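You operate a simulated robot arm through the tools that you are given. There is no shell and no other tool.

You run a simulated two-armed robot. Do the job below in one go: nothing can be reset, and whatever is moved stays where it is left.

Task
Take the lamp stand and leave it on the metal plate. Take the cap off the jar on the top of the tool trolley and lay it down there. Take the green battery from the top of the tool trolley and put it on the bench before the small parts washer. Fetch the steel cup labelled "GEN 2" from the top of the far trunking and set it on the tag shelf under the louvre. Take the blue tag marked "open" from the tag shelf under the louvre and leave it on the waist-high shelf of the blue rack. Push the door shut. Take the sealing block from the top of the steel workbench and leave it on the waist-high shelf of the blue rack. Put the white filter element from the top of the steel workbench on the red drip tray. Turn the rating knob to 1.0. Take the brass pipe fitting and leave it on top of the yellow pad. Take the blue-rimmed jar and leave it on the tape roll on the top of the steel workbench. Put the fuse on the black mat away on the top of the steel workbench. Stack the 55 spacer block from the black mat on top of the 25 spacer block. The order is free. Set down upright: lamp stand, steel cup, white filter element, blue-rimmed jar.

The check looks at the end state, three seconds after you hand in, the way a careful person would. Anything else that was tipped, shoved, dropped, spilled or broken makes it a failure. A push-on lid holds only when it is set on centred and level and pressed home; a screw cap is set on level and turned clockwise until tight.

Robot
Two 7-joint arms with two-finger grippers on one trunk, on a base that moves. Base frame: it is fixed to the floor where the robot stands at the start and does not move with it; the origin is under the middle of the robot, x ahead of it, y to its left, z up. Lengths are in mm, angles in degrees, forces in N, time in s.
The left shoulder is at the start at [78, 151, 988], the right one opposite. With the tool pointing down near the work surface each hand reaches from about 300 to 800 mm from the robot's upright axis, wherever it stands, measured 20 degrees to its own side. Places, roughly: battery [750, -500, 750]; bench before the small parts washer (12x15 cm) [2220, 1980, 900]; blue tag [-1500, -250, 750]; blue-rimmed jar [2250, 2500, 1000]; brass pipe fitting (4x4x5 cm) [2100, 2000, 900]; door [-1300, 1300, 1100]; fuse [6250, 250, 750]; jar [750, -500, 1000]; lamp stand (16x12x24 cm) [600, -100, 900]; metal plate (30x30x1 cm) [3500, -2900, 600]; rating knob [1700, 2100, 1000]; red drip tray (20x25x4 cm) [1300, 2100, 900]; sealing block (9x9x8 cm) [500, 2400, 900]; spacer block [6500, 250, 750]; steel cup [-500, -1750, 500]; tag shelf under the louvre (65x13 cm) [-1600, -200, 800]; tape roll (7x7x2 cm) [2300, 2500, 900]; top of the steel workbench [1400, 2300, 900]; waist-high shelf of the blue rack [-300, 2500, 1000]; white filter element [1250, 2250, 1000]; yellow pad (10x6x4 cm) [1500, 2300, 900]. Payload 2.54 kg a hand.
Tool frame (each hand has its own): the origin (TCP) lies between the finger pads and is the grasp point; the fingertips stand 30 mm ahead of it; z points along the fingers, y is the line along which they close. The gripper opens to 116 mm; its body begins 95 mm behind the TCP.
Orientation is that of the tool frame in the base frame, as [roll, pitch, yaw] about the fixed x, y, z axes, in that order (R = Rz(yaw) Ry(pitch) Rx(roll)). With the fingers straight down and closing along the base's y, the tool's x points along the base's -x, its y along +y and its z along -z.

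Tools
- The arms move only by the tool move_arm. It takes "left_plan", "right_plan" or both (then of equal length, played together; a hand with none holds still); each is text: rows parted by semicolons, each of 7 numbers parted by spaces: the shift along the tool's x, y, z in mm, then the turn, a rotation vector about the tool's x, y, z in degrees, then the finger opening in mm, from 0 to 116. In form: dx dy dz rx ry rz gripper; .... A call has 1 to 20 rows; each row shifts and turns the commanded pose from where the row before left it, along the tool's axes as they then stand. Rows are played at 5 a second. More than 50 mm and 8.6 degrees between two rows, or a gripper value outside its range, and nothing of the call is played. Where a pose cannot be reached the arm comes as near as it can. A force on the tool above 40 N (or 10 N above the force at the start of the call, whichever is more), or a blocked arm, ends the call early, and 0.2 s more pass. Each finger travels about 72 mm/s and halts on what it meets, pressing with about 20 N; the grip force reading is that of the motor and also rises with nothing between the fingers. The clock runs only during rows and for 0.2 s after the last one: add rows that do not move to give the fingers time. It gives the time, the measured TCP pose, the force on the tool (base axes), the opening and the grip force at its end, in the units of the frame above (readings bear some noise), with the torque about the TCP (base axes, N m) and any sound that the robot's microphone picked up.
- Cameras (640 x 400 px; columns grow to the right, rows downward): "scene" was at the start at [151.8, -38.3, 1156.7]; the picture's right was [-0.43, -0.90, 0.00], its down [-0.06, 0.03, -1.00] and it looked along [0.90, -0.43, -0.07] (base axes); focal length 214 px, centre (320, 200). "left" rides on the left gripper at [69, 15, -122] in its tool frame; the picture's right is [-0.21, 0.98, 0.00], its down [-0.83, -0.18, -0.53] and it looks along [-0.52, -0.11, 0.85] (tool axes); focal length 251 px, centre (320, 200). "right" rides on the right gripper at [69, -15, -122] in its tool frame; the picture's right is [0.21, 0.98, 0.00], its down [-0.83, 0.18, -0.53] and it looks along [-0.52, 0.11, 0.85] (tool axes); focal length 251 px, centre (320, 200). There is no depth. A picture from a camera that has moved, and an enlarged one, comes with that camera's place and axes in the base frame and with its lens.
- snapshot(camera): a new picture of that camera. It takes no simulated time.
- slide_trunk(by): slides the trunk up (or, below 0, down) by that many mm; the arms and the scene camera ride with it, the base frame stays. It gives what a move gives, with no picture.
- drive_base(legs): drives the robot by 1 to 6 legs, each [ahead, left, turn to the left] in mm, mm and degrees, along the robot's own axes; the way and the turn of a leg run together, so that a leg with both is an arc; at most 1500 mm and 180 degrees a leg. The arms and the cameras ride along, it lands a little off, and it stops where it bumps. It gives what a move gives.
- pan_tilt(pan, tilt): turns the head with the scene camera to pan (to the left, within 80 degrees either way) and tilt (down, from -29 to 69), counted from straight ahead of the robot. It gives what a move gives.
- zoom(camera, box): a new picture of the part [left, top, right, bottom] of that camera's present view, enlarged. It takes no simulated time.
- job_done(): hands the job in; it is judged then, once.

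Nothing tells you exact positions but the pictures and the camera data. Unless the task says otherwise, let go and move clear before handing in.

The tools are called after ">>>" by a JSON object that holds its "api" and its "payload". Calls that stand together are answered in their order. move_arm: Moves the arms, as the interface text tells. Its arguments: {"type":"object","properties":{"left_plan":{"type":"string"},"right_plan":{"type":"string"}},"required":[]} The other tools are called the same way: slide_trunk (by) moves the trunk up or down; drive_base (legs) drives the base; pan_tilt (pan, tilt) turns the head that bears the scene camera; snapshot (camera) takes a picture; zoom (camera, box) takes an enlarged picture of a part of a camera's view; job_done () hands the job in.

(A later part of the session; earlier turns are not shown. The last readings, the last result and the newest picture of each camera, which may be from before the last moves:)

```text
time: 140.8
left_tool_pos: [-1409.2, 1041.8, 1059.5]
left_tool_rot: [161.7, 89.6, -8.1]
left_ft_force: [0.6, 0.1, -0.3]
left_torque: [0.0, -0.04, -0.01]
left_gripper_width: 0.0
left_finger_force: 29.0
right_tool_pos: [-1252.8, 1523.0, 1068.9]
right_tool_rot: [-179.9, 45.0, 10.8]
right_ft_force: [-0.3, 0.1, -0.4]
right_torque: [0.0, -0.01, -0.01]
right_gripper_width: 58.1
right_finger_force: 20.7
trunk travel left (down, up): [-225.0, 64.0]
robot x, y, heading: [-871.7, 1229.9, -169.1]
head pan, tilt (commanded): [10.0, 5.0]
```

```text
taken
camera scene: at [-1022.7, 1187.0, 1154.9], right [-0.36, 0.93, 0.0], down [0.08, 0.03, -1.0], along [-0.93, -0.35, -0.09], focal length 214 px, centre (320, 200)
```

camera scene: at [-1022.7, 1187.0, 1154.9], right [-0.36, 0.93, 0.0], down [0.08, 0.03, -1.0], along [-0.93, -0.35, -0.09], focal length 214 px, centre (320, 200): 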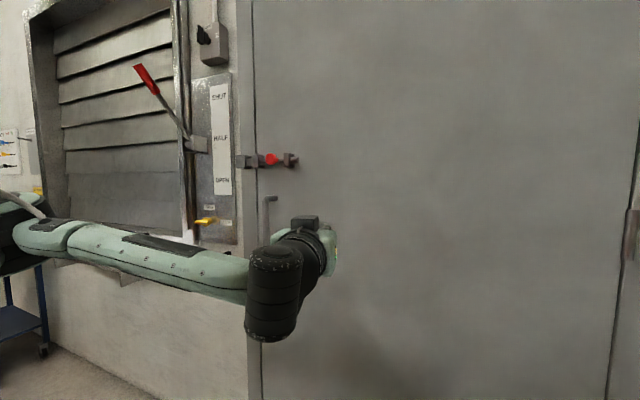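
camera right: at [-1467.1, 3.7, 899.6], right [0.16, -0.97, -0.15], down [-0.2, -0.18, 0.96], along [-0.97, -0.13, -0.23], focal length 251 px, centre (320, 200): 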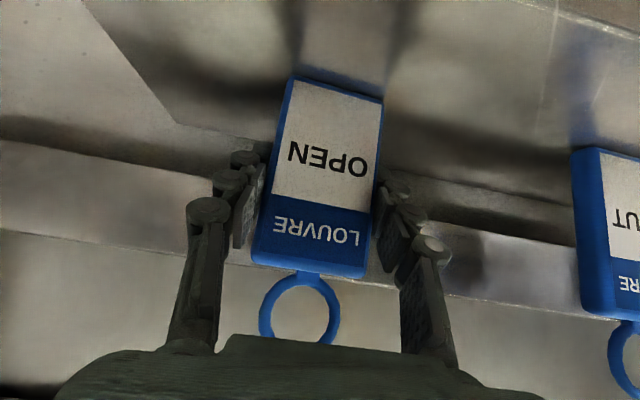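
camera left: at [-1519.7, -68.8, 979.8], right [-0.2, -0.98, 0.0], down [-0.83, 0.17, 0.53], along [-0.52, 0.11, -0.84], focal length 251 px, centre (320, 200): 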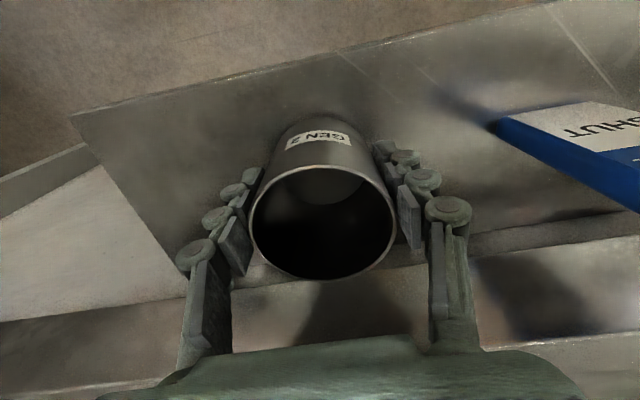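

The door is shut flush with its frame. Next I return the left hand to pointing down and drive over to the blue rack to set the tag down.

>>> {"api": "move_arm", "payload": {"left_plan": "0 0 -10 0 8.18 0 0; 0 0 0 0 8.18 0 0; 0 0 0 0 8.18 0 20; 0 0 0 0 8.18 0 40; 0 0 0 0 8.18 0 40; 0 0 0 0 8.18 0 40; 0 0 0 0 8.18 0 40; 0 0 0 0 8.18 0 40; 0 0 0 0 8.18 0 40; 0 0 0 0 8.18 0 40; 0 0 0 0 8.18 0 40; 0 0 0 0 0 0 40"}}

>>> {"api": "drive_base", "payload": {"legs": [[-450, 0, 0], [0, 0, -100]]}}

>>> {"api": "pan_tilt", "payload": {"pan": 0, "tilt": 10}}

>>> {"api": "snapshot", "payload": {"camera": "scene"}}

```text
time: 143.4
left_tool_pos: [-1398.3, 1044.7, 1059.2]
left_tool_rot: [179.8, -0.4, 10.2]
left_ft_force: [-0.3, -0.7, 0.2]
left_torque: [0.01, 0.02, 0.02]
left_gripper_width: 39.9
left_finger_force: 0.1
right_tool_pos: [-1254.2, 1522.9, 1068.8]
right_tool_rot: [-179.9, 45.1, 10.8]
right_ft_force: [0.3, 0.2, -0.9]
right_torque: [-0.04, -0.03, -0.03]
right_gripper_width: 58.0
right_finger_force: 19.7
trunk travel left (down, up): [-225.0, 64.0]
robot x, y, heading: [-867.3, 1228.5, -169.1]
head pan, tilt (commanded): [10.0, 5.0]
```

```text
time: 150.4
left_tool_pos: [-535.2, 1865.8, 1058.4]
left_tool_rot: [179.9, -0.3, -89.1]
left_ft_force: [-0.3, 0.4, -0.2]
left_torque: [0.01, 0.02, -0.01]
left_gripper_width: 40.0
left_finger_force: 0.1
right_tool_pos: [-87.1, 1643.5, 1068.9]
right_tool_rot: [-179.9, 45.0, -88.7]
right_ft_force: [0.4, -1.1, -0.4]
right_torque: [-0.02, 0.0, 0.01]
right_gripper_width: 58.1
right_finger_force: 19.8
trunk travel left (down, up): [-225.0, 64.0]
robot x, y, heading: [-437.7, 1310.8, 91.1]
head pan, tilt (commanded): [10.0, 5.0]
```

```text
time: 151.1
left_tool_pos: [-535.3, 1865.7, 1058.8]
left_tool_rot: [179.9, -0.3, -89.2]
left_ft_force: [0.0, -0.7, 0.4]
left_torque: [-0.05, -0.01, 0.02]
left_gripper_width: 40.0
left_finger_force: 0.1
right_tool_pos: [-85.6, 1642.2, 1068.6]
right_tool_rot: [-180.0, 45.0, -88.7]
right_ft_force: [0.0, -0.5, -0.9]
right_torque: [-0.01, 0.0, -0.03]
right_gripper_width: 58.1
right_finger_force: 20.2
trunk travel left (down, up): [-225.0, 64.0]
robot x, y, heading: [-440.5, 1316.8, 91.4]
head pan, tilt (commanded): [0.0, 10.0]
```

```text
taken
camera scene: at [-440.6, 1476.2, 1146.9], right [1.0, 0.02, 0.0], down [0.0, -0.17, -0.98], along [-0.02, 0.98, -0.17], focal length 214 px, centre (320, 200)
```

scene: 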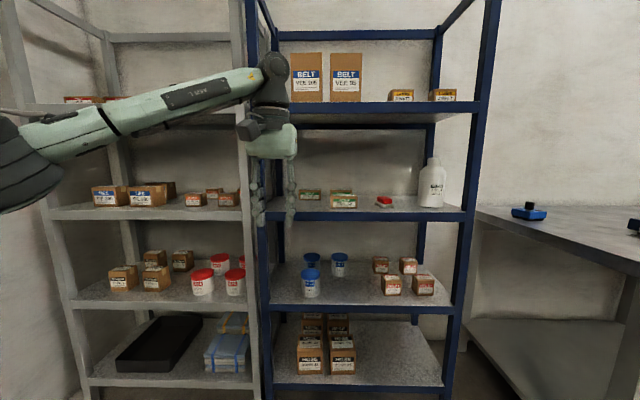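

The waist-high shelf is the second from the top (z≈950) with boxes, a red item and a bottle, leaving a free front strip. I'll tuck in the left hand and drive closer.

>>> {"api": "move_arm", "payload": {"left_plan": "40 0 -10 0 0 0 40; 40 0 -10 0 0 0 40; 40 0 -10 0 0 0 40; 40 0 -10 0 0 0 40; 40 0 -10 0 0 0 40; 30 15 -10 0 0 0 40; 0 40 0 0 0 0 40; 0 40 0 0 0 0 40; 0 40 0 0 0 0 40; 0 0 0 0 0 0 40"}}

>>> {"api": "drive_base", "payload": {"legs": [[350, 60, -1.3]]}}

>>> {"api": "pan_tilt", "payload": {"pan": -8, "tilt": 15}}

>>> {"api": "snapshot", "payload": {"camera": "scene"}}

>>> {"api": "zoom", "payload": {"camera": "scene", "box": [200, 130, 520, 290]}}

```text
time: 153.3
left_tool_pos: [-667.1, 1635.0, 1120.4]
left_tool_rot: [179.9, -0.3, -89.2]
left_ft_force: [0.1, 0.3, 0.5]
left_torque: [0.03, 0.0, 0.0]
left_gripper_width: 39.8
left_finger_force: 0.0
right_tool_pos: [-85.1, 1643.4, 1068.9]
right_tool_rot: [-180.0, 45.1, -88.8]
right_ft_force: [-0.2, 0.3, -0.5]
right_torque: [-0.01, 0.01, 0.03]
right_gripper_width: 58.4
right_finger_force: 20.4
trunk travel left (down, up): [-225.0, 64.0]
robot x, y, heading: [-440.1, 1315.9, 91.1]
head pan, tilt (commanded): [0.0, 10.0]
```

```text
time: 155.6
left_tool_pos: [-722.6, 1987.4, 1120.7]
left_tool_rot: [179.9, -0.3, -90.5]
left_ft_force: [-0.5, -0.3, -0.1]
left_torque: [0.01, -0.01, -0.03]
left_gripper_width: 39.9
left_finger_force: 0.1
right_tool_pos: [-140.0, 1980.8, 1068.8]
right_tool_rot: [-179.9, 45.0, -90.1]
right_ft_force: [-0.3, -0.2, -0.7]
right_torque: [-0.03, 0.0, 0.02]
right_gripper_width: 58.1
right_finger_force: 19.9
trunk travel left (down, up): [-225.0, 64.0]
robot x, y, heading: [-499.7, 1661.6, 90.0]
head pan, tilt (commanded): [0.0, 10.0]
```

```text
time: 156.3
left_tool_pos: [-722.2, 1986.9, 1120.9]
left_tool_rot: [179.9, -0.2, -90.6]
left_ft_force: [0.1, -0.3, -0.4]
left_torque: [0.01, 0.0, 0.01]
left_gripper_width: 39.8
left_finger_force: 0.1
right_tool_pos: [-140.5, 1981.4, 1068.3]
right_tool_rot: [-179.8, 45.0, -90.1]
right_ft_force: [0.0, 0.6, 0.3]
right_torque: [0.0, -0.01, 0.04]
right_gripper_width: 58.3
right_finger_force: 19.9
trunk travel left (down, up): [-225.0, 64.0]
robot x, y, heading: [-498.3, 1663.0, 90.0]
head pan, tilt (commanded): [-8.0, 15.0]
```

```text
taken
camera scene: at [-486.2, 1822.0, 1138.8], right [0.99, -0.14, 0.0], down [-0.04, -0.26, -0.97], along [0.14, 0.96, -0.26], focal length 214 px, centre (320, 200)
```

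scene: 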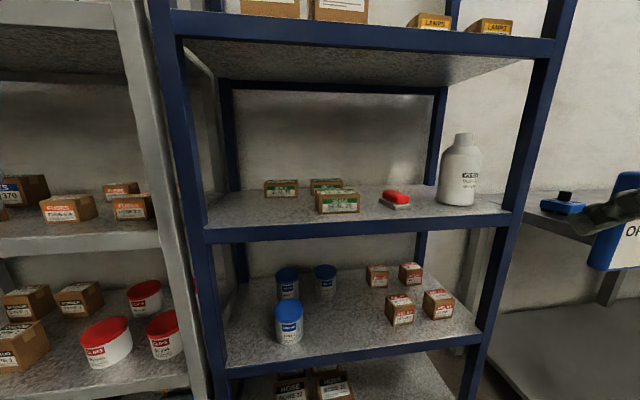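

```text
2.00 times, centred on (360, 210) of scene
camera zoom: at [-486.2, 1822.0, 1138.8], right [0.99, -0.14, 0.0], down [-0.04, -0.26, -0.97], along [0.14, 0.96, -0.26], focal length 429 px, centre (240, 180)
```

zoom: 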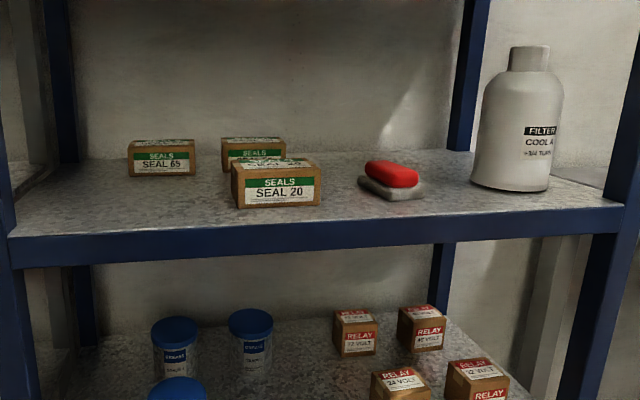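

The shelf's front edge is at y≈2293, top z≈953. I'll stand the tag in the free front strip near x≈-255; moving the right hand there now.

>>> {"api": "move_arm", "payload": {"right_plan": "0 38 0 0 0 0 50; 0 38 0 0 0 0 50; 0 38 0 0 0 0 50; -27.7 0 31.8 0 0 0 50; -27.7 0 31.8 0 0 0 50; -27.7 0 31.8 0 0 0 50; -27.7 0 31.8 0 0 0 50; -27.7 0 31.8 0 0 0 50; -27.7 0 31.8 0 0 0 50; -27.7 0 31.8 0 0 0 50; -27.7 0 31.8 0 0 0 50; 0 0 0 0 0 0 50"}}

>>> {"api": "snapshot", "payload": {"camera": "scene"}}

>>> {"api": "snapshot", "payload": {"camera": "right"}}

```text
time: 158.9
left_tool_pos: [-721.8, 1986.0, 1121.8]
left_tool_rot: [180.0, -0.2, -90.6]
left_ft_force: [0.1, -0.4, 0.6]
left_torque: [0.01, -0.02, 0.02]
left_gripper_width: 40.1
left_finger_force: 0.0
right_tool_pos: [-254.7, 2318.5, 1046.4]
right_tool_rot: [-179.8, 45.1, -90.2]
right_ft_force: [-0.4, -0.2, 0.0]
right_torque: [-0.01, -0.01, 0.03]
right_gripper_width: 58.2
right_finger_force: 20.3
trunk travel left (down, up): [-225.0, 64.0]
robot x, y, heading: [-499.4, 1661.1, 89.7]
head pan, tilt (commanded): [-8.0, 15.0]
```

```text
taken
camera scene: at [-486.2, 1821.8, 1138.8], right [0.99, -0.14, 0.0], down [-0.04, -0.26, -0.97], along [0.14, 0.96, -0.26], focal length 214 px, centre (320, 200)
```

scene: 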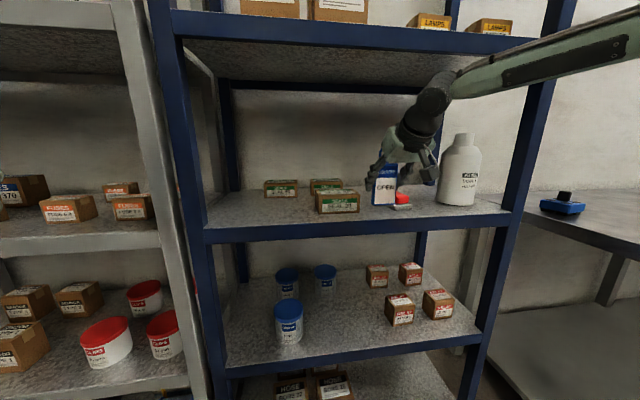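

```text
taken
camera right: at [-238.9, 2183.7, 1084.5], right [-0.98, -0.15, -0.15], down [-0.18, 0.21, 0.96], along [-0.11, 0.97, -0.23], focal length 251 px, centre (320, 200)
```

right: 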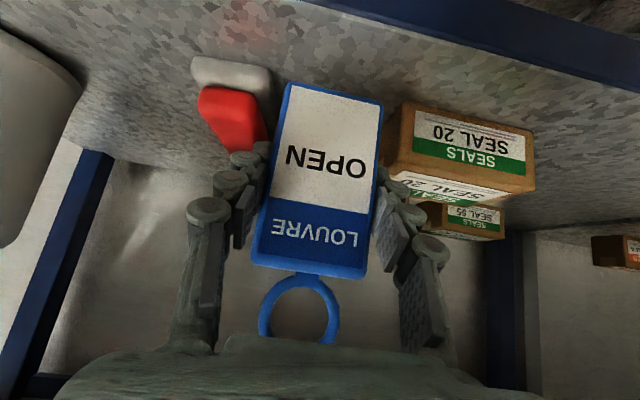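

The tag hangs in front of the SEAL box and red item with clearance. Lowering it onto the shelf in small steps.

>>> {"api": "move_arm", "payload": {"right_plan": "5 0 5 0 0 0 50; 4 0 4 0 0 0 50; 3 0 3 0 0 0 50; 2 0 2 0 0 0 50; 0 0 0 0 0 0 50"}}

>>> {"api": "move_arm", "payload": {"right_plan": "1.5 0 1.5 0 0 0 50; 1.5 0 1.5 0 0 0 50; 0 0 0 0 0 0 50"}}

>>> {"api": "zoom", "payload": {"camera": "scene", "box": [320, 130, 480, 250]}}

```text
time: 160.1
left_tool_pos: [-720.0, 1987.9, 1121.2]
left_tool_rot: [180.0, -0.2, -90.6]
left_ft_force: [-0.1, -0.5, -0.5]
left_torque: [0.04, 0.02, -0.01]
left_gripper_width: 40.1
left_finger_force: 0.1
right_tool_pos: [-253.8, 2318.0, 1026.0]
right_tool_rot: [-180.0, 45.0, -90.1]
right_ft_force: [0.2, 0.4, -1.1]
right_torque: [-0.02, 0.03, -0.03]
right_gripper_width: 58.1
right_finger_force: 20.0
trunk travel left (down, up): [-225.0, 64.0]
robot x, y, heading: [-501.8, 1661.1, 90.1]
head pan, tilt (commanded): [-8.0, 15.0]
```

```text
time: 160.9
left_tool_pos: [-722.9, 1987.3, 1120.9]
left_tool_rot: [179.9, -0.3, -90.6]
left_ft_force: [0.2, -0.3, -0.1]
left_torque: [-0.06, 0.0, 0.0]
left_gripper_width: 40.1
left_finger_force: 0.2
right_tool_pos: [-254.0, 2317.9, 1021.8]
right_tool_rot: [180.0, 45.0, -90.0]
right_ft_force: [-0.1, 0.3, -0.2]
right_torque: [-0.02, 0.04, 0.0]
right_gripper_width: 58.2
right_finger_force: 19.8
trunk travel left (down, up): [-225.0, 64.0]
robot x, y, heading: [-499.7, 1661.7, 89.7]
head pan, tilt (commanded): [-8.0, 15.0]
```

```text
3.33 times, centred on (400, 190) of scene
camera zoom: at [-486.2, 1822.1, 1138.7], right [0.99, -0.14, 0.0], down [-0.04, -0.26, -0.97], along [0.14, 0.96, -0.26], focal length 715 px, centre (53, 233)
```

zoom: 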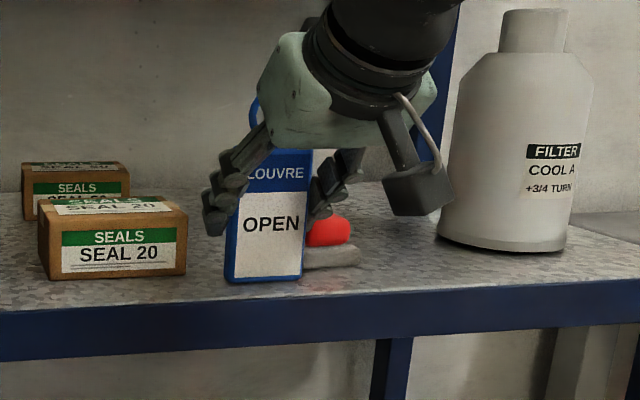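

Not in contact yet; a few more millimetres.

>>> {"api": "move_arm", "payload": {"right_plan": "1.4 0 1.4 0 0 0 50; 1.4 0 1.4 0 0 0 50; 0 0 0 0 0 0 50"}}

>>> {"api": "move_arm", "payload": {"right_plan": "1.4 0 1.4 0 0 0 50; 0 0 0 0 0 0 50"}}

>>> {"api": "move_arm", "payload": {"right_plan": "1.4 0 1.4 0 0 0 50; 0 0 0 0 0 0 50"}}

```text
time: 161.7
left_tool_pos: [-721.3, 1987.2, 1121.4]
left_tool_rot: [180.0, -0.3, -90.7]
left_ft_force: [-0.2, -0.5, 0.5]
left_torque: [0.03, 0.01, 0.0]
left_gripper_width: 40.0
left_finger_force: 0.1
right_tool_pos: [-253.0, 2318.4, 1019.4]
right_tool_rot: [-179.9, 45.4, -90.1]
right_ft_force: [2.0, 2.1, 8.7]
right_torque: [0.02, -0.04, 0.05]
right_gripper_width: 58.4
right_finger_force: 20.1
trunk travel left (down, up): [-225.0, 64.0]
robot x, y, heading: [-500.0, 1656.0, 89.6]
head pan, tilt (commanded): [-8.0, 15.0]
```

```text
time: 162.3
left_tool_pos: [-720.7, 1986.4, 1121.2]
left_tool_rot: [180.0, -0.2, -90.6]
left_ft_force: [0.1, -0.2, 0.1]
left_torque: [0.0, 0.0, -0.01]
left_gripper_width: 39.9
left_finger_force: 0.1
right_tool_pos: [-254.4, 2317.2, 1019.4]
right_tool_rot: [-179.9, 45.4, -90.1]
right_ft_force: [2.0, 3.9, 18.1]
right_torque: [0.15, 0.01, -0.05]
right_gripper_width: 58.3
right_finger_force: 20.1
trunk travel left (down, up): [-225.0, 64.0]
robot x, y, heading: [-499.6, 1662.5, 89.8]
head pan, tilt (commanded): [-8.0, 15.0]
```

```text
time: 162.9
left_tool_pos: [-723.1, 1985.4, 1121.7]
left_tool_rot: [179.9, -0.1, -90.6]
left_ft_force: [-0.3, 1.0, 0.8]
left_torque: [-0.01, -0.04, -0.02]
left_gripper_width: 40.3
left_finger_force: 0.0
right_tool_pos: [-254.8, 2317.1, 1016.0]
right_tool_rot: [-179.9, 45.2, -90.2]
right_ft_force: [1.8, 2.8, 18.9]
right_torque: [0.09, 0.0, 0.0]
right_gripper_width: 58.5
right_finger_force: 19.4
trunk travel left (down, up): [-225.0, 64.0]
robot x, y, heading: [-500.2, 1659.6, 89.9]
head pan, tilt (commanded): [-8.0, 15.0]
```

The tag is on the shelf. Releasing gently and backing away along the tool axis.

>>> {"api": "move_arm", "payload": {"right_plan": "-1.4 0 -1.4 0 0 0 58; 0 0 0 0 0 0 64; 0 0 0 0 0 0 72; 0 0 0 0 0 0 76; 0 0 0 0 0 0 76; 0 0 -25 0 0 0 76; 0 0 -40 0 0 0 76; 0 0 -45 0 0 0 76; 0 0 -45 0 0 0 76; 0 0 -45 0 0 0 76; 0 0 -45 0 0 0 76; 0 0 0 0 0 0 76"}}

>>> {"api": "zoom", "payload": {"camera": "scene", "box": [240, 110, 520, 270]}}

```text
time: 165.5
left_tool_pos: [-720.8, 1988.4, 1119.8]
left_tool_rot: [179.8, -0.3, -90.6]
left_ft_force: [0.5, -0.3, 0.3]
left_torque: [0.02, -0.03, -0.01]
left_gripper_width: 40.2
left_finger_force: 0.0
right_tool_pos: [-255.1, 2146.5, 1188.0]
right_tool_rot: [-179.9, 45.0, -90.1]
right_ft_force: [-0.1, -0.4, -0.6]
right_torque: [-0.01, -0.02, 0.03]
right_gripper_width: 75.7
right_finger_force: 0.1
trunk travel left (down, up): [-225.0, 64.0]
robot x, y, heading: [-503.1, 1661.9, 90.1]
head pan, tilt (commanded): [-8.0, 15.0]
```

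```text
2.29 times, centred on (380, 190) of scene
camera zoom: at [-486.2, 1822.2, 1138.7], right [0.99, -0.14, 0.0], down [-0.04, -0.26, -0.97], along [0.14, 0.96, -0.26], focal length 490 px, centre (183, 223)
```

zoom: 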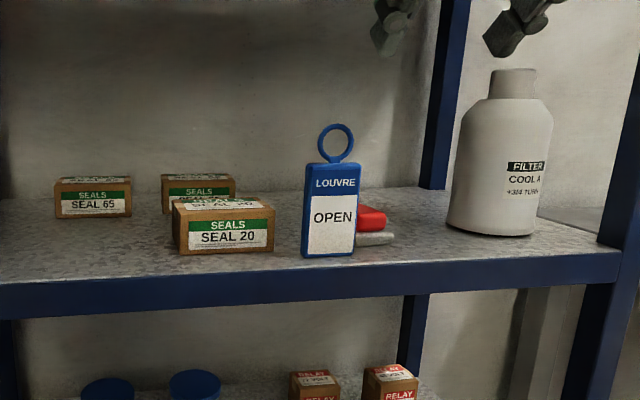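

The tag stands on the waist-high shelf. Now to the workbench's left end for the sealing block.

>>> {"api": "drive_base", "payload": {"legs": [[-300, 0, 0], [0, -900, 0]]}}

>>> {"api": "pan_tilt", "payload": {"pan": 0, "tilt": 20}}

>>> {"api": "snapshot", "payload": {"camera": "scene"}}

>>> {"api": "pan_tilt", "payload": {"pan": -50, "tilt": 15}}

>>> {"api": "snapshot", "payload": {"camera": "scene"}}

```text
time: 176.2
left_tool_pos: [187.7, 1696.8, 1122.2]
left_tool_rot: [179.9, -0.2, -90.3]
left_ft_force: [-0.4, 0.1, 0.4]
left_torque: [-0.01, -0.03, -0.03]
left_gripper_width: 40.0
left_finger_force: 0.1
right_tool_pos: [654.7, 1858.0, 1186.5]
right_tool_rot: [-179.9, 45.0, -89.8]
right_ft_force: [0.5, 0.5, -0.7]
right_torque: [0.01, 0.01, 0.01]
right_gripper_width: 76.1
right_finger_force: 0.0
trunk travel left (down, up): [-225.0, 64.0]
robot x, y, heading: [409.8, 1374.3, 90.2]
head pan, tilt (commanded): [-8.0, 15.0]
```

```text
time: 176.9
left_tool_pos: [187.6, 1696.4, 1120.3]
left_tool_rot: [179.9, -0.2, -90.2]
left_ft_force: [-0.5, -0.4, -0.1]
left_torque: [0.01, 0.04, -0.02]
left_gripper_width: 39.9
left_finger_force: 0.1
right_tool_pos: [654.8, 1856.9, 1188.0]
right_tool_rot: [-180.0, 45.0, -89.7]
right_ft_force: [0.3, 0.9, 0.0]
right_torque: [-0.01, -0.03, 0.0]
right_gripper_width: 76.0
right_finger_force: 0.0
trunk travel left (down, up): [-225.0, 64.0]
robot x, y, heading: [408.5, 1373.4, 90.0]
head pan, tilt (commanded): [0.0, 20.0]
```

```text
taken
camera scene: at [410.8, 1533.1, 1130.6], right [1.0, 0.0, 0.0], down [0.0, -0.34, -0.94], along [0.0, 0.94, -0.34], focal length 214 px, centre (320, 200)
```

scene: 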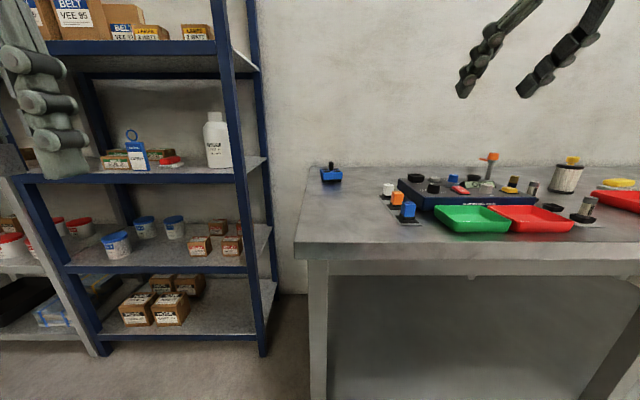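

```text
time: 178.1
left_tool_pos: [187.9, 1695.6, 1121.3]
left_tool_rot: [179.9, -0.3, -90.3]
left_ft_force: [-0.1, -0.2, -0.6]
left_torque: [0.01, -0.01, -0.01]
left_gripper_width: 39.9
left_finger_force: 0.0
right_tool_pos: [654.5, 1858.1, 1188.3]
right_tool_rot: [-180.0, 45.0, -89.8]
right_ft_force: [0.1, 0.0, -0.3]
right_torque: [-0.01, -0.01, -0.01]
right_gripper_width: 76.0
right_finger_force: 0.0
trunk travel left (down, up): [-225.0, 64.0]
robot x, y, heading: [412.4, 1374.9, 90.1]
head pan, tilt (commanded): [-50.0, 15.0]
```

```text
taken
camera scene: at [482.3, 1500.3, 1138.7], right [0.65, -0.76, 0.0], down [-0.2, -0.17, -0.97], along [0.74, 0.62, -0.26], focal length 214 px, centre (320, 200)
```

scene: 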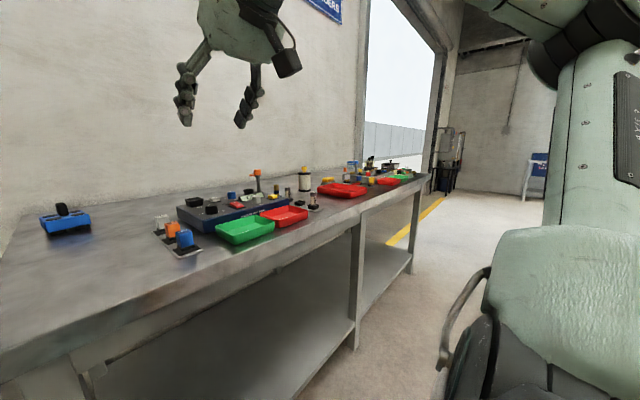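

A blue block with a black knob sits at the bench's left end, apparently the sealing block. Let me zoom in on it.

>>> {"api": "pan_tilt", "payload": {"pan": 0, "tilt": 20}}

>>> {"api": "zoom", "payload": {"camera": "scene", "box": [290, 140, 370, 200]}}

>>> {"api": "zoom", "payload": {"camera": "scene", "box": [360, 140, 640, 260]}}

```text
time: 179.3
left_tool_pos: [187.5, 1696.5, 1120.1]
left_tool_rot: [179.9, -0.2, -90.3]
left_ft_force: [-0.9, -0.2, 0.1]
left_torque: [0.03, 0.04, -0.03]
left_gripper_width: 39.9
left_finger_force: 0.1
right_tool_pos: [655.0, 1857.0, 1186.7]
right_tool_rot: [-179.9, 44.9, -89.8]
right_ft_force: [-0.1, 0.0, -0.1]
right_torque: [-0.01, 0.0, 0.02]
right_gripper_width: 76.1
right_finger_force: 0.1
trunk travel left (down, up): [-225.0, 64.0]
robot x, y, heading: [409.6, 1369.7, 90.3]
head pan, tilt (commanded): [0.0, 20.0]
```

```text
6.67 times, centred on (330, 170) of scene
camera zoom: at [410.8, 1533.1, 1130.6], right [1.0, 0.0, 0.0], down [0.0, -0.34, -0.94], along [0.0, 0.94, -0.34], focal length 1430 px, centre (253, 400)
```

zoom: 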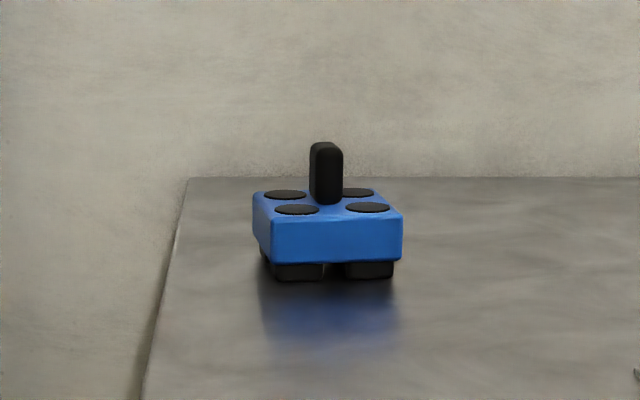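

```text
2.29 times, centred on (500, 200) of scene
camera zoom: at [410.8, 1533.1, 1130.6], right [1.0, 0.0, 0.0], down [0.0, -0.34, -0.94], along [0.0, 0.94, -0.34], focal length 490 px, centre (-91, 200)
```

zoom: 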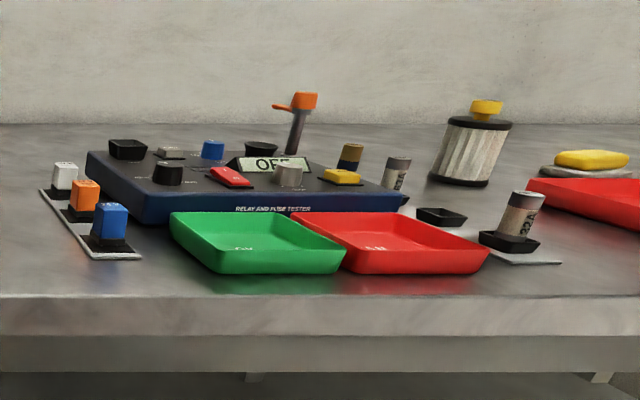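

The sealing block has a narrow black fin on top to grip. I'll check how close the base can get to the bench by looking straight down.

>>> {"api": "pan_tilt", "payload": {"pan": 0, "tilt": 65}}

>>> {"api": "snapshot", "payload": {"camera": "scene"}}

>>> {"api": "pan_tilt", "payload": {"pan": 60, "tilt": 60}}

>>> {"api": "snapshot", "payload": {"camera": "scene"}}

```text
time: 180.4
left_tool_pos: [187.2, 1696.8, 1121.3]
left_tool_rot: [179.9, -0.2, -90.3]
left_ft_force: [0.1, 0.2, 0.0]
left_torque: [0.0, -0.01, -0.01]
left_gripper_width: 39.8
left_finger_force: 0.1
right_tool_pos: [654.4, 1857.3, 1187.7]
right_tool_rot: [-179.9, 45.1, -89.8]
right_ft_force: [0.3, -0.5, 0.4]
right_torque: [0.02, -0.03, -0.02]
right_gripper_width: 76.2
right_finger_force: 0.1
trunk travel left (down, up): [-225.0, 64.0]
robot x, y, heading: [415.9, 1374.7, 90.3]
head pan, tilt (commanded): [0.0, 65.0]
```

```text
taken
camera scene: at [410.8, 1500.8, 1066.9], right [1.0, 0.0, 0.0], down [0.0, -0.91, -0.42], along [0.0, 0.42, -0.91], focal length 214 px, centre (320, 200)
```

scene: 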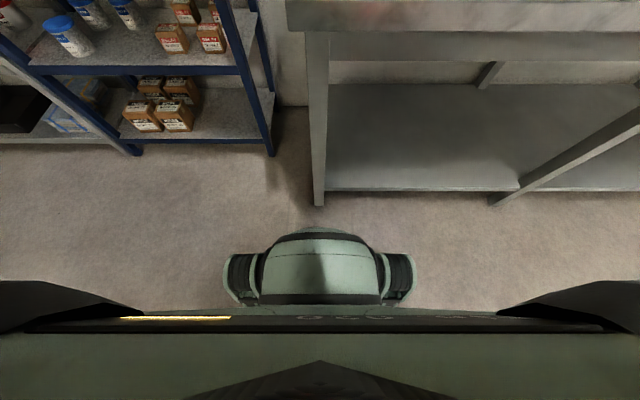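

```text
time: 181.7
left_tool_pos: [187.7, 1696.3, 1120.3]
left_tool_rot: [179.8, -0.3, -90.2]
left_ft_force: [0.2, -0.9, 0.0]
left_torque: [0.01, 0.02, -0.01]
left_gripper_width: 39.9
left_finger_force: 0.1
right_tool_pos: [655.7, 1858.3, 1187.3]
right_tool_rot: [-180.0, 45.1, -89.8]
right_ft_force: [0.0, 0.0, -0.2]
right_torque: [0.0, 0.01, -0.01]
right_gripper_width: 75.7
right_finger_force: 0.1
trunk travel left (down, up): [-225.0, 64.0]
robot x, y, heading: [410.2, 1369.8, 90.1]
head pan, tilt (commanded): [60.0, 60.0]
```

```text
taken
camera scene: at [353.2, 1473.3, 1072.5], right [0.5, 0.87, 0.0], down [0.75, -0.43, -0.5], along [-0.43, 0.25, -0.87], focal length 214 px, centre (320, 200)
```

scene: 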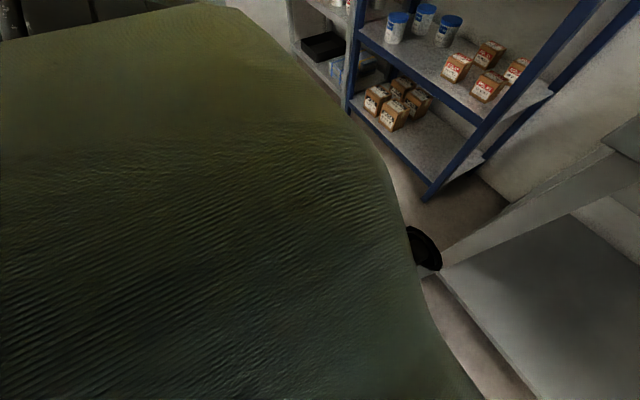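

The base must stop with its front short of the bench legs (y≈1964), so I'll stand near y≈1545 and use the 45° tilted right hand for extra reach to the block.

>>> {"api": "drive_base", "payload": {"legs": [[170, 204, 0]]}}

>>> {"api": "pan_tilt", "payload": {"pan": -15, "tilt": 25}}

>>> {"api": "snapshot", "payload": {"camera": "scene"}}

>>> {"api": "snapshot", "payload": {"camera": "right"}}

```text
time: 184.3
left_tool_pos: [-19.8, 1867.1, 1121.3]
left_tool_rot: [179.9, -0.2, -90.2]
left_ft_force: [0.3, -0.9, -0.4]
left_torque: [-0.01, 0.0, 0.02]
left_gripper_width: 40.1
left_finger_force: 0.0
right_tool_pos: [447.9, 2030.5, 1188.6]
right_tool_rot: [-179.9, 45.1, -89.7]
right_ft_force: [-0.9, 1.2, -0.2]
right_torque: [0.0, -0.03, -0.02]
right_gripper_width: 76.1
right_finger_force: 0.0
trunk travel left (down, up): [-225.0, 64.0]
robot x, y, heading: [203.4, 1542.3, 90.2]
head pan, tilt (commanded): [60.0, 60.0]
```

```text
time: 185.8
left_tool_pos: [-20.7, 1868.4, 1121.1]
left_tool_rot: [179.9, -0.2, -90.1]
left_ft_force: [0.6, -0.4, -0.7]
left_torque: [-0.01, -0.01, 0.0]
left_gripper_width: 40.0
left_finger_force: 0.0
right_tool_pos: [447.9, 2030.6, 1186.4]
right_tool_rot: [-179.9, 45.0, -89.8]
right_ft_force: [-0.2, 0.3, 0.1]
right_torque: [0.02, 0.01, 0.01]
right_gripper_width: 76.0
right_finger_force: 0.1
trunk travel left (down, up): [-225.0, 64.0]
robot x, y, heading: [202.1, 1537.6, 90.3]
head pan, tilt (commanded): [-15.0, 25.0]
```

```text
taken
camera scene: at [227.8, 1701.0, 1122.5], right [0.97, -0.25, 0.0], down [-0.11, -0.41, -0.91], along [0.23, 0.88, -0.42], focal length 214 px, centre (320, 200)
```

scene: 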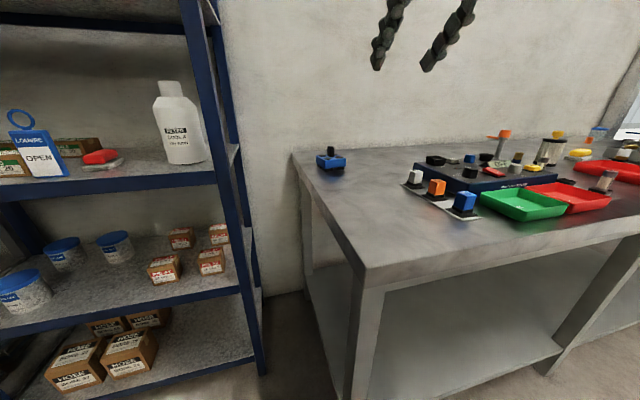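

```text
taken
camera right: at [463.8, 1894.6, 1226.0], right [-0.98, -0.16, -0.15], down [-0.18, 0.21, 0.96], along [-0.12, 0.97, -0.23], focal length 251 px, centre (320, 200)
```

right: 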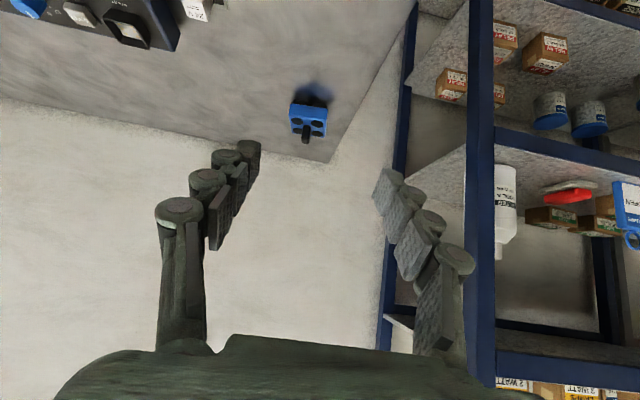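

Moving the right hand closer to the block to measure it with the hand camera.

>>> {"api": "move_arm", "payload": {"right_plan": "-13.3 0 38.5 0 0 0 76; -13.3 0 38.5 0 0 0 76; -13.3 0 38.5 0 0 0 76; -13.3 0 38.5 0 0 0 76; -13.3 0 38.5 0 0 0 76; -13.3 0 38.5 0 0 0 76; 0 0 0 0 0 0 76"}}

>>> {"api": "snapshot", "payload": {"camera": "right"}}

>>> {"api": "zoom", "payload": {"camera": "scene", "box": [280, 90, 440, 190]}}

```text
time: 187.3
left_tool_pos: [-21.2, 1867.5, 1120.0]
left_tool_rot: [179.8, -0.2, -90.3]
left_ft_force: [0.3, -0.4, 0.4]
left_torque: [0.02, 0.0, 0.0]
left_gripper_width: 39.8
left_finger_force: 0.0
right_tool_pos: [448.2, 2247.4, 1080.8]
right_tool_rot: [-179.9, 45.1, -89.7]
right_ft_force: [0.1, -0.2, -0.2]
right_torque: [0.0, 0.02, 0.0]
right_gripper_width: 75.8
right_finger_force: 0.0
trunk travel left (down, up): [-225.0, 64.0]
robot x, y, heading: [203.3, 1541.5, 89.9]
head pan, tilt (commanded): [-15.0, 25.0]
```

```text
taken
camera right: at [463.7, 2112.9, 1119.0], right [-0.98, -0.16, -0.15], down [-0.18, 0.2, 0.96], along [-0.12, 0.97, -0.23], focal length 251 px, centre (320, 200)
```

right: 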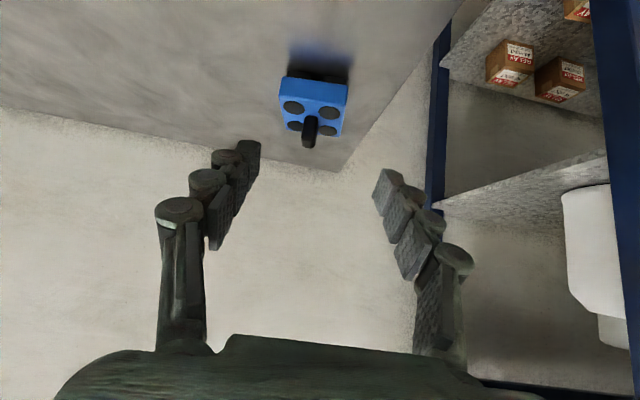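

```text
4.00 times, centred on (360, 140) of scene
camera zoom: at [227.9, 1700.7, 1122.6], right [0.97, -0.25, 0.0], down [-0.11, -0.41, -0.91], along [0.23, 0.88, -0.42], focal length 858 px, centre (160, 440)
```

zoom: 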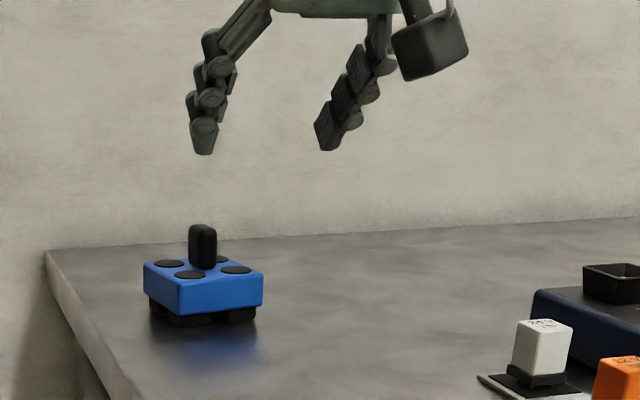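

The fin's top centre triangulates to about [452, 2413, 977] with blue top at z≈942, and the block is turned about 10°. I'll yaw the hand to match.

>>> {"api": "move_arm", "payload": {"right_plan": "0 0 0 -3.54 0 -3.54 76; 0 0 0 -3.54 0 -3.54 76; 0 0 0 0 0 0 76"}}

>>> {"api": "snapshot", "payload": {"camera": "right"}}

```text
time: 188.2
left_tool_pos: [-19.2, 1867.6, 1120.5]
left_tool_rot: [179.8, -0.2, -90.1]
left_ft_force: [-0.1, 0.3, 0.2]
left_torque: [-0.02, -0.02, -0.02]
left_gripper_width: 39.9
left_finger_force: 0.1
right_tool_pos: [446.4, 2248.3, 1081.3]
right_tool_rot: [-179.9, 45.0, -79.6]
right_ft_force: [0.0, -0.5, 0.2]
right_torque: [-0.02, 0.0, -0.01]
right_gripper_width: 76.1
right_finger_force: 0.1
trunk travel left (down, up): [-225.0, 64.0]
robot x, y, heading: [204.8, 1541.0, 89.9]
head pan, tilt (commanded): [-15.0, 25.0]
```

```text
taken
camera right: at [486.3, 2118.6, 1119.1], right [-0.93, -0.32, -0.15], down [-0.22, 0.17, 0.96], along [-0.29, 0.93, -0.23], focal length 251 px, centre (320, 200)
```

right: 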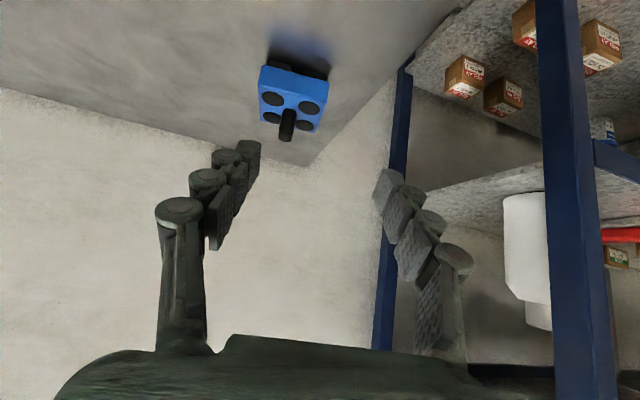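

Aligned well. Approaching the fin along the tool axis, stopping short to check.

>>> {"api": "move_arm", "payload": {"right_plan": "-10.5 -11.8 36 0 0 0 76; -10.5 -11.8 36 0 0 0 76; -10.4 -11.7 36 0 0 0 70; 0 0 30 0 0 0 60; 0 0 0 0 0 0 60"}}

>>> {"api": "snapshot", "payload": {"camera": "right"}}

>>> {"api": "zoom", "payload": {"camera": "scene", "box": [280, 90, 440, 190]}}

```text
time: 189.3
left_tool_pos: [-20.0, 1867.1, 1121.8]
left_tool_rot: [179.8, -0.1, -90.2]
left_ft_force: [0.2, -0.4, 0.1]
left_torque: [0.01, 0.0, -0.04]
left_gripper_width: 40.1
left_finger_force: 0.0
right_tool_pos: [460.6, 2374.5, 1005.3]
right_tool_rot: [-179.8, 45.0, -79.7]
right_ft_force: [0.2, -0.7, 0.1]
right_torque: [0.01, -0.02, -0.02]
right_gripper_width: 60.0
right_finger_force: 0.1
trunk travel left (down, up): [-225.0, 64.0]
robot x, y, heading: [203.2, 1541.0, 90.4]
head pan, tilt (commanded): [-15.0, 25.0]
```

```text
taken
camera right: at [499.8, 2243.6, 1043.7], right [-0.93, -0.32, -0.15], down [-0.22, 0.17, 0.96], along [-0.28, 0.93, -0.23], focal length 251 px, centre (320, 200)
```

right: 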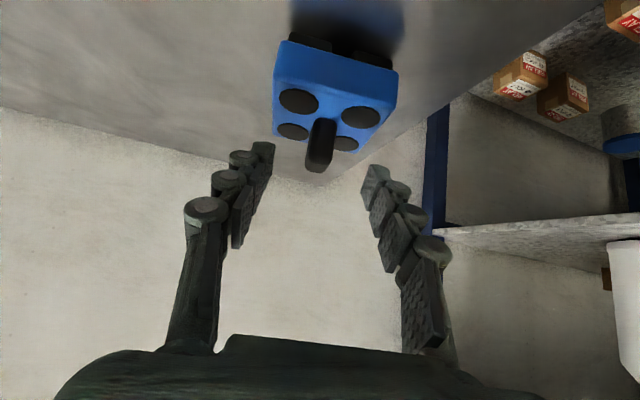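

```text
4.00 times, centred on (360, 140) of scene
camera zoom: at [227.8, 1700.8, 1122.6], right [0.97, -0.25, 0.0], down [-0.11, -0.41, -0.91], along [0.23, 0.88, -0.42], focal length 858 px, centre (160, 440)
```

zoom: 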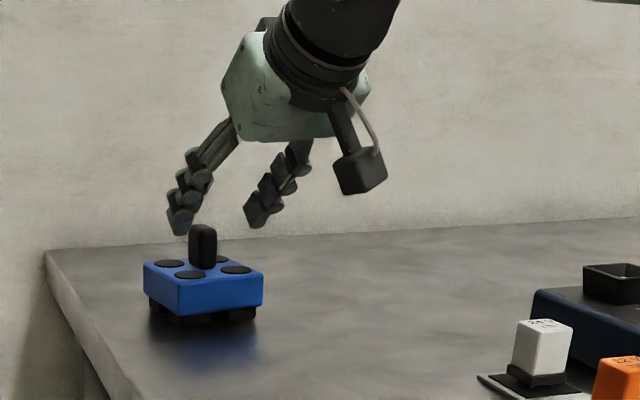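

The fin is centred between the fingers. Advancing the last 44 mm and closing.

>>> {"api": "move_arm", "payload": {"right_plan": "0 0 22 0 0 0 60; 0 0 22 0 0 0 60; 0 0 0 0 0 0 60; 0 0 0 0 0 0 30; 0 0 0 0 0 0 5; 0 0 0 0 0 0 5; 0 0 0 0 0 0 5; 0 0 0 0 0 0 5"}}

>>> {"api": "snapshot", "payload": {"camera": "right"}}

>>> {"api": "zoom", "payload": {"camera": "scene", "box": [280, 90, 440, 190]}}

```text
time: 191.2
left_tool_pos: [-19.5, 1868.5, 1121.2]
left_tool_rot: [180.0, -0.2, -90.2]
left_ft_force: [0.5, 0.9, 0.3]
left_torque: [-0.01, 0.03, -0.04]
left_gripper_width: 40.1
left_finger_force: 0.0
right_tool_pos: [460.9, 2388.9, 972.0]
right_tool_rot: [-179.9, 45.2, -79.8]
right_ft_force: [-1.1, 0.1, -0.2]
right_torque: [0.03, 0.0, 0.03]
right_gripper_width: 17.8
right_finger_force: 20.1
right hand out of reach, approached as far as the arm can: row 1, 2
trunk travel left (down, up): [-225.0, 64.0]
robot x, y, heading: [203.3, 1539.9, 89.8]
head pan, tilt (commanded): [-15.0, 25.0]
```

```text
taken
camera right: at [500.2, 2258.8, 1009.9], right [-0.93, -0.32, -0.15], down [-0.22, 0.17, 0.96], along [-0.28, 0.93, -0.23], focal length 251 px, centre (320, 200)
```

right: 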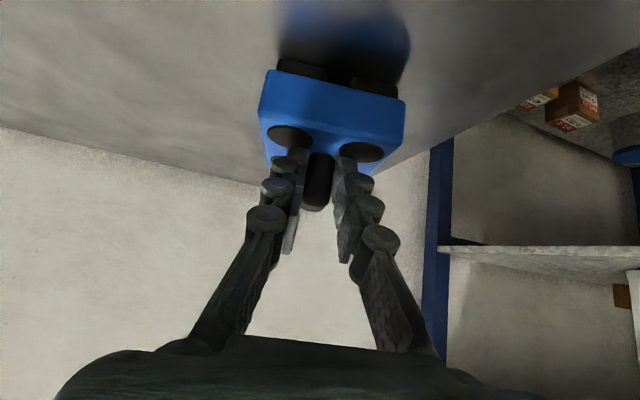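

```text
4.00 times, centred on (360, 140) of scene
camera zoom: at [227.8, 1701.0, 1122.5], right [0.97, -0.25, 0.0], down [-0.11, -0.41, -0.91], along [0.23, 0.88, -0.42], focal length 858 px, centre (160, 440)
```

zoom: 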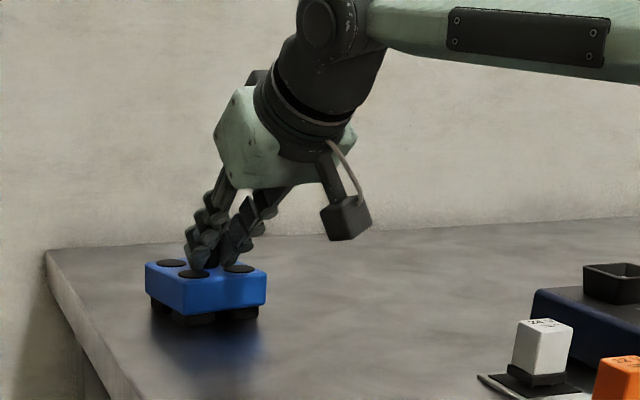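

The fin is gripped only near its front since the arm hit its reach limit. I'll open, roll the base 25 mm nearer and re-grip deeper.

>>> {"api": "move_arm", "payload": {"right_plan": "0 0 0 0 0 0 40; 0 0 0 0 0 0 60; 0 0 0 0 0 0 60; -2.5 0 -2.5 0 0 0 60; 0 0 0 0 0 0 60"}}

>>> {"api": "drive_base", "payload": {"legs": [[25, 0, 0]]}}

>>> {"api": "snapshot", "payload": {"camera": "right"}}

```text
time: 192.3
left_tool_pos: [-19.4, 1868.2, 1120.9]
left_tool_rot: [179.9, -0.2, -90.3]
left_ft_force: [0.9, 0.1, 0.3]
left_torque: [0.0, 0.01, 0.02]
left_gripper_width: 40.1
left_finger_force: 0.1
right_tool_pos: [460.5, 2388.4, 975.9]
right_tool_rot: [-179.9, 45.1, -79.7]
right_ft_force: [-0.6, 0.5, -0.3]
right_torque: [-0.01, 0.0, -0.01]
right_gripper_width: 59.9
right_finger_force: 0.0
trunk travel left (down, up): [-225.0, 64.0]
robot x, y, heading: [201.1, 1543.8, 90.5]
head pan, tilt (commanded): [-15.0, 25.0]
```

```text
time: 193.2
left_tool_pos: [-20.8, 1893.3, 1120.4]
left_tool_rot: [180.0, -0.4, -90.2]
left_ft_force: [0.1, 0.4, 0.0]
left_torque: [-0.03, 0.0, 0.01]
left_gripper_width: 39.8
left_finger_force: 0.1
right_tool_pos: [460.8, 2413.1, 974.6]
right_tool_rot: [-179.9, 45.0, -79.6]
right_ft_force: [-0.1, 0.7, -1.1]
right_torque: [0.03, 0.02, 0.03]
right_gripper_width: 60.0
right_finger_force: 0.0
trunk travel left (down, up): [-225.0, 64.0]
robot x, y, heading: [203.8, 1570.6, 90.2]
head pan, tilt (commanded): [-15.0, 25.0]
```

```text
taken
camera right: at [499.6, 2283.3, 1013.2], right [-0.93, -0.32, -0.15], down [-0.22, 0.17, 0.96], along [-0.28, 0.93, -0.23], focal length 251 px, centre (320, 200)
```

right: 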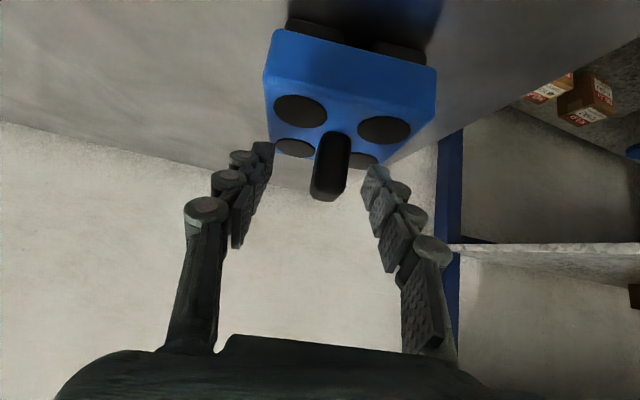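

Now the fin lies well inside the finger pads; shifting 6 mm sideways to centre and closing.

>>> {"api": "move_arm", "payload": {"right_plan": "0 6 0 0 0 0 60; 0 0 0 0 0 0 60; 0 0 0 0 0 0 40; 0 0 0 0 0 0 20; 0 0 0 0 0 0 5; 0 0 0 0 0 0 5; 0 0 0 0 0 0 5; 0 0 0 0 0 0 5"}}

>>> {"api": "snapshot", "payload": {"camera": "right"}}

```text
time: 195.0
left_tool_pos: [-19.5, 1891.4, 1120.2]
left_tool_rot: [179.9, -0.2, -90.2]
left_ft_force: [0.5, -0.1, 0.3]
left_torque: [0.01, 0.0, 0.0]
left_gripper_width: 39.8
left_finger_force: 0.0
right_tool_pos: [454.5, 2411.8, 976.4]
right_tool_rot: [-179.9, 45.1, -79.8]
right_ft_force: [0.3, -0.6, 1.0]
right_torque: [0.02, -0.02, 0.0]
right_gripper_width: 17.6
right_finger_force: 20.2
trunk travel left (down, up): [-225.0, 64.0]
robot x, y, heading: [202.9, 1569.5, 90.3]
head pan, tilt (commanded): [-15.0, 25.0]
```

```text
taken
camera right: at [494.0, 2280.9, 1013.8], right [-0.93, -0.32, -0.15], down [-0.22, 0.17, 0.96], along [-0.28, 0.93, -0.23], focal length 251 px, centre (320, 200)
```

right: 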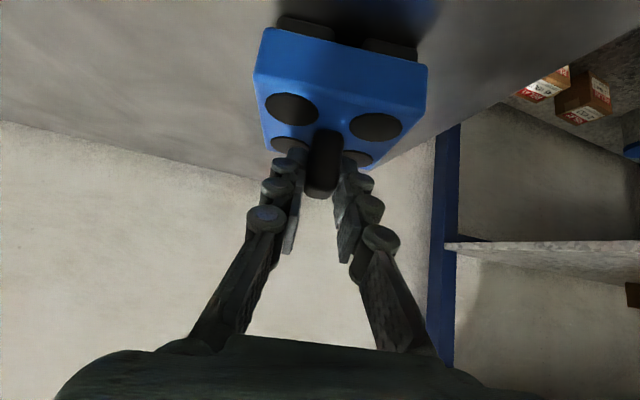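

The fin is held at 17.6 mm. Lifting straight up and drawing the block back.

>>> {"api": "move_arm", "payload": {"right_plan": "-7 0 -7 0 0 0 5; -14 0 -14 0 0 0 5; -20 0 -20 0 0 0 5; -25 0 -25 0 0 0 5; -25 0 -25 0 0 0 5; 0 0 -30 0 0 0 5; 20 0 -35 0 0 0 5; 20 0 -35 0 0 0 5; 20 0 -35 0 0 0 5; 20 0 -35 0 0 0 5; 20 0 -35 0 0 0 5; 0 0 0 0 0 0 5"}}

>>> {"api": "snapshot", "payload": {"camera": "right"}}

>>> {"api": "snapshot", "payload": {"camera": "scene"}}

```text
time: 197.6
left_tool_pos: [-20.1, 1892.6, 1120.4]
left_tool_rot: [179.9, -0.3, -90.2]
left_ft_force: [1.5, -0.3, 0.2]
left_torque: [-0.04, 0.01, 0.03]
left_gripper_width: 40.0
left_finger_force: 0.1
right_tool_pos: [507.0, 2169.1, 1161.8]
right_tool_rot: [-179.9, 45.0, -79.7]
right_ft_force: [-0.1, 0.0, -1.5]
right_torque: [0.02, 0.0, -0.03]
right_gripper_width: 17.4
right_finger_force: 19.7
right hand out of reach, approached as far as the arm can: row 2, 3, 4, 5
trunk travel left (down, up): [-225.0, 64.0]
robot x, y, heading: [203.8, 1569.7, 90.3]
head pan, tilt (commanded): [-15.0, 25.0]
```

```text
taken
camera right: at [546.7, 2038.7, 1200.3], right [-0.93, -0.32, -0.15], down [-0.22, 0.17, 0.96], along [-0.28, 0.93, -0.23], focal length 251 px, centre (320, 200)
```

right: 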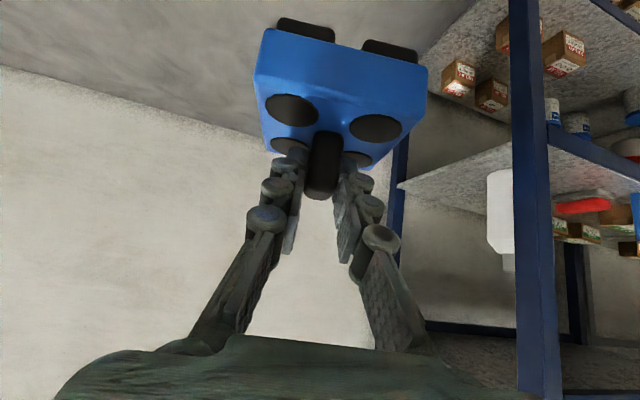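

```text
taken
camera scene: at [227.8, 1725.9, 1122.4], right [0.97, -0.25, 0.0], down [-0.11, -0.41, -0.91], along [0.23, 0.88, -0.42], focal length 214 px, centre (320, 200)
```

scene: 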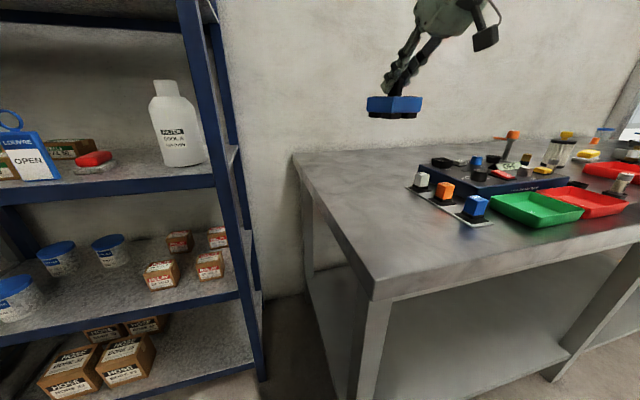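

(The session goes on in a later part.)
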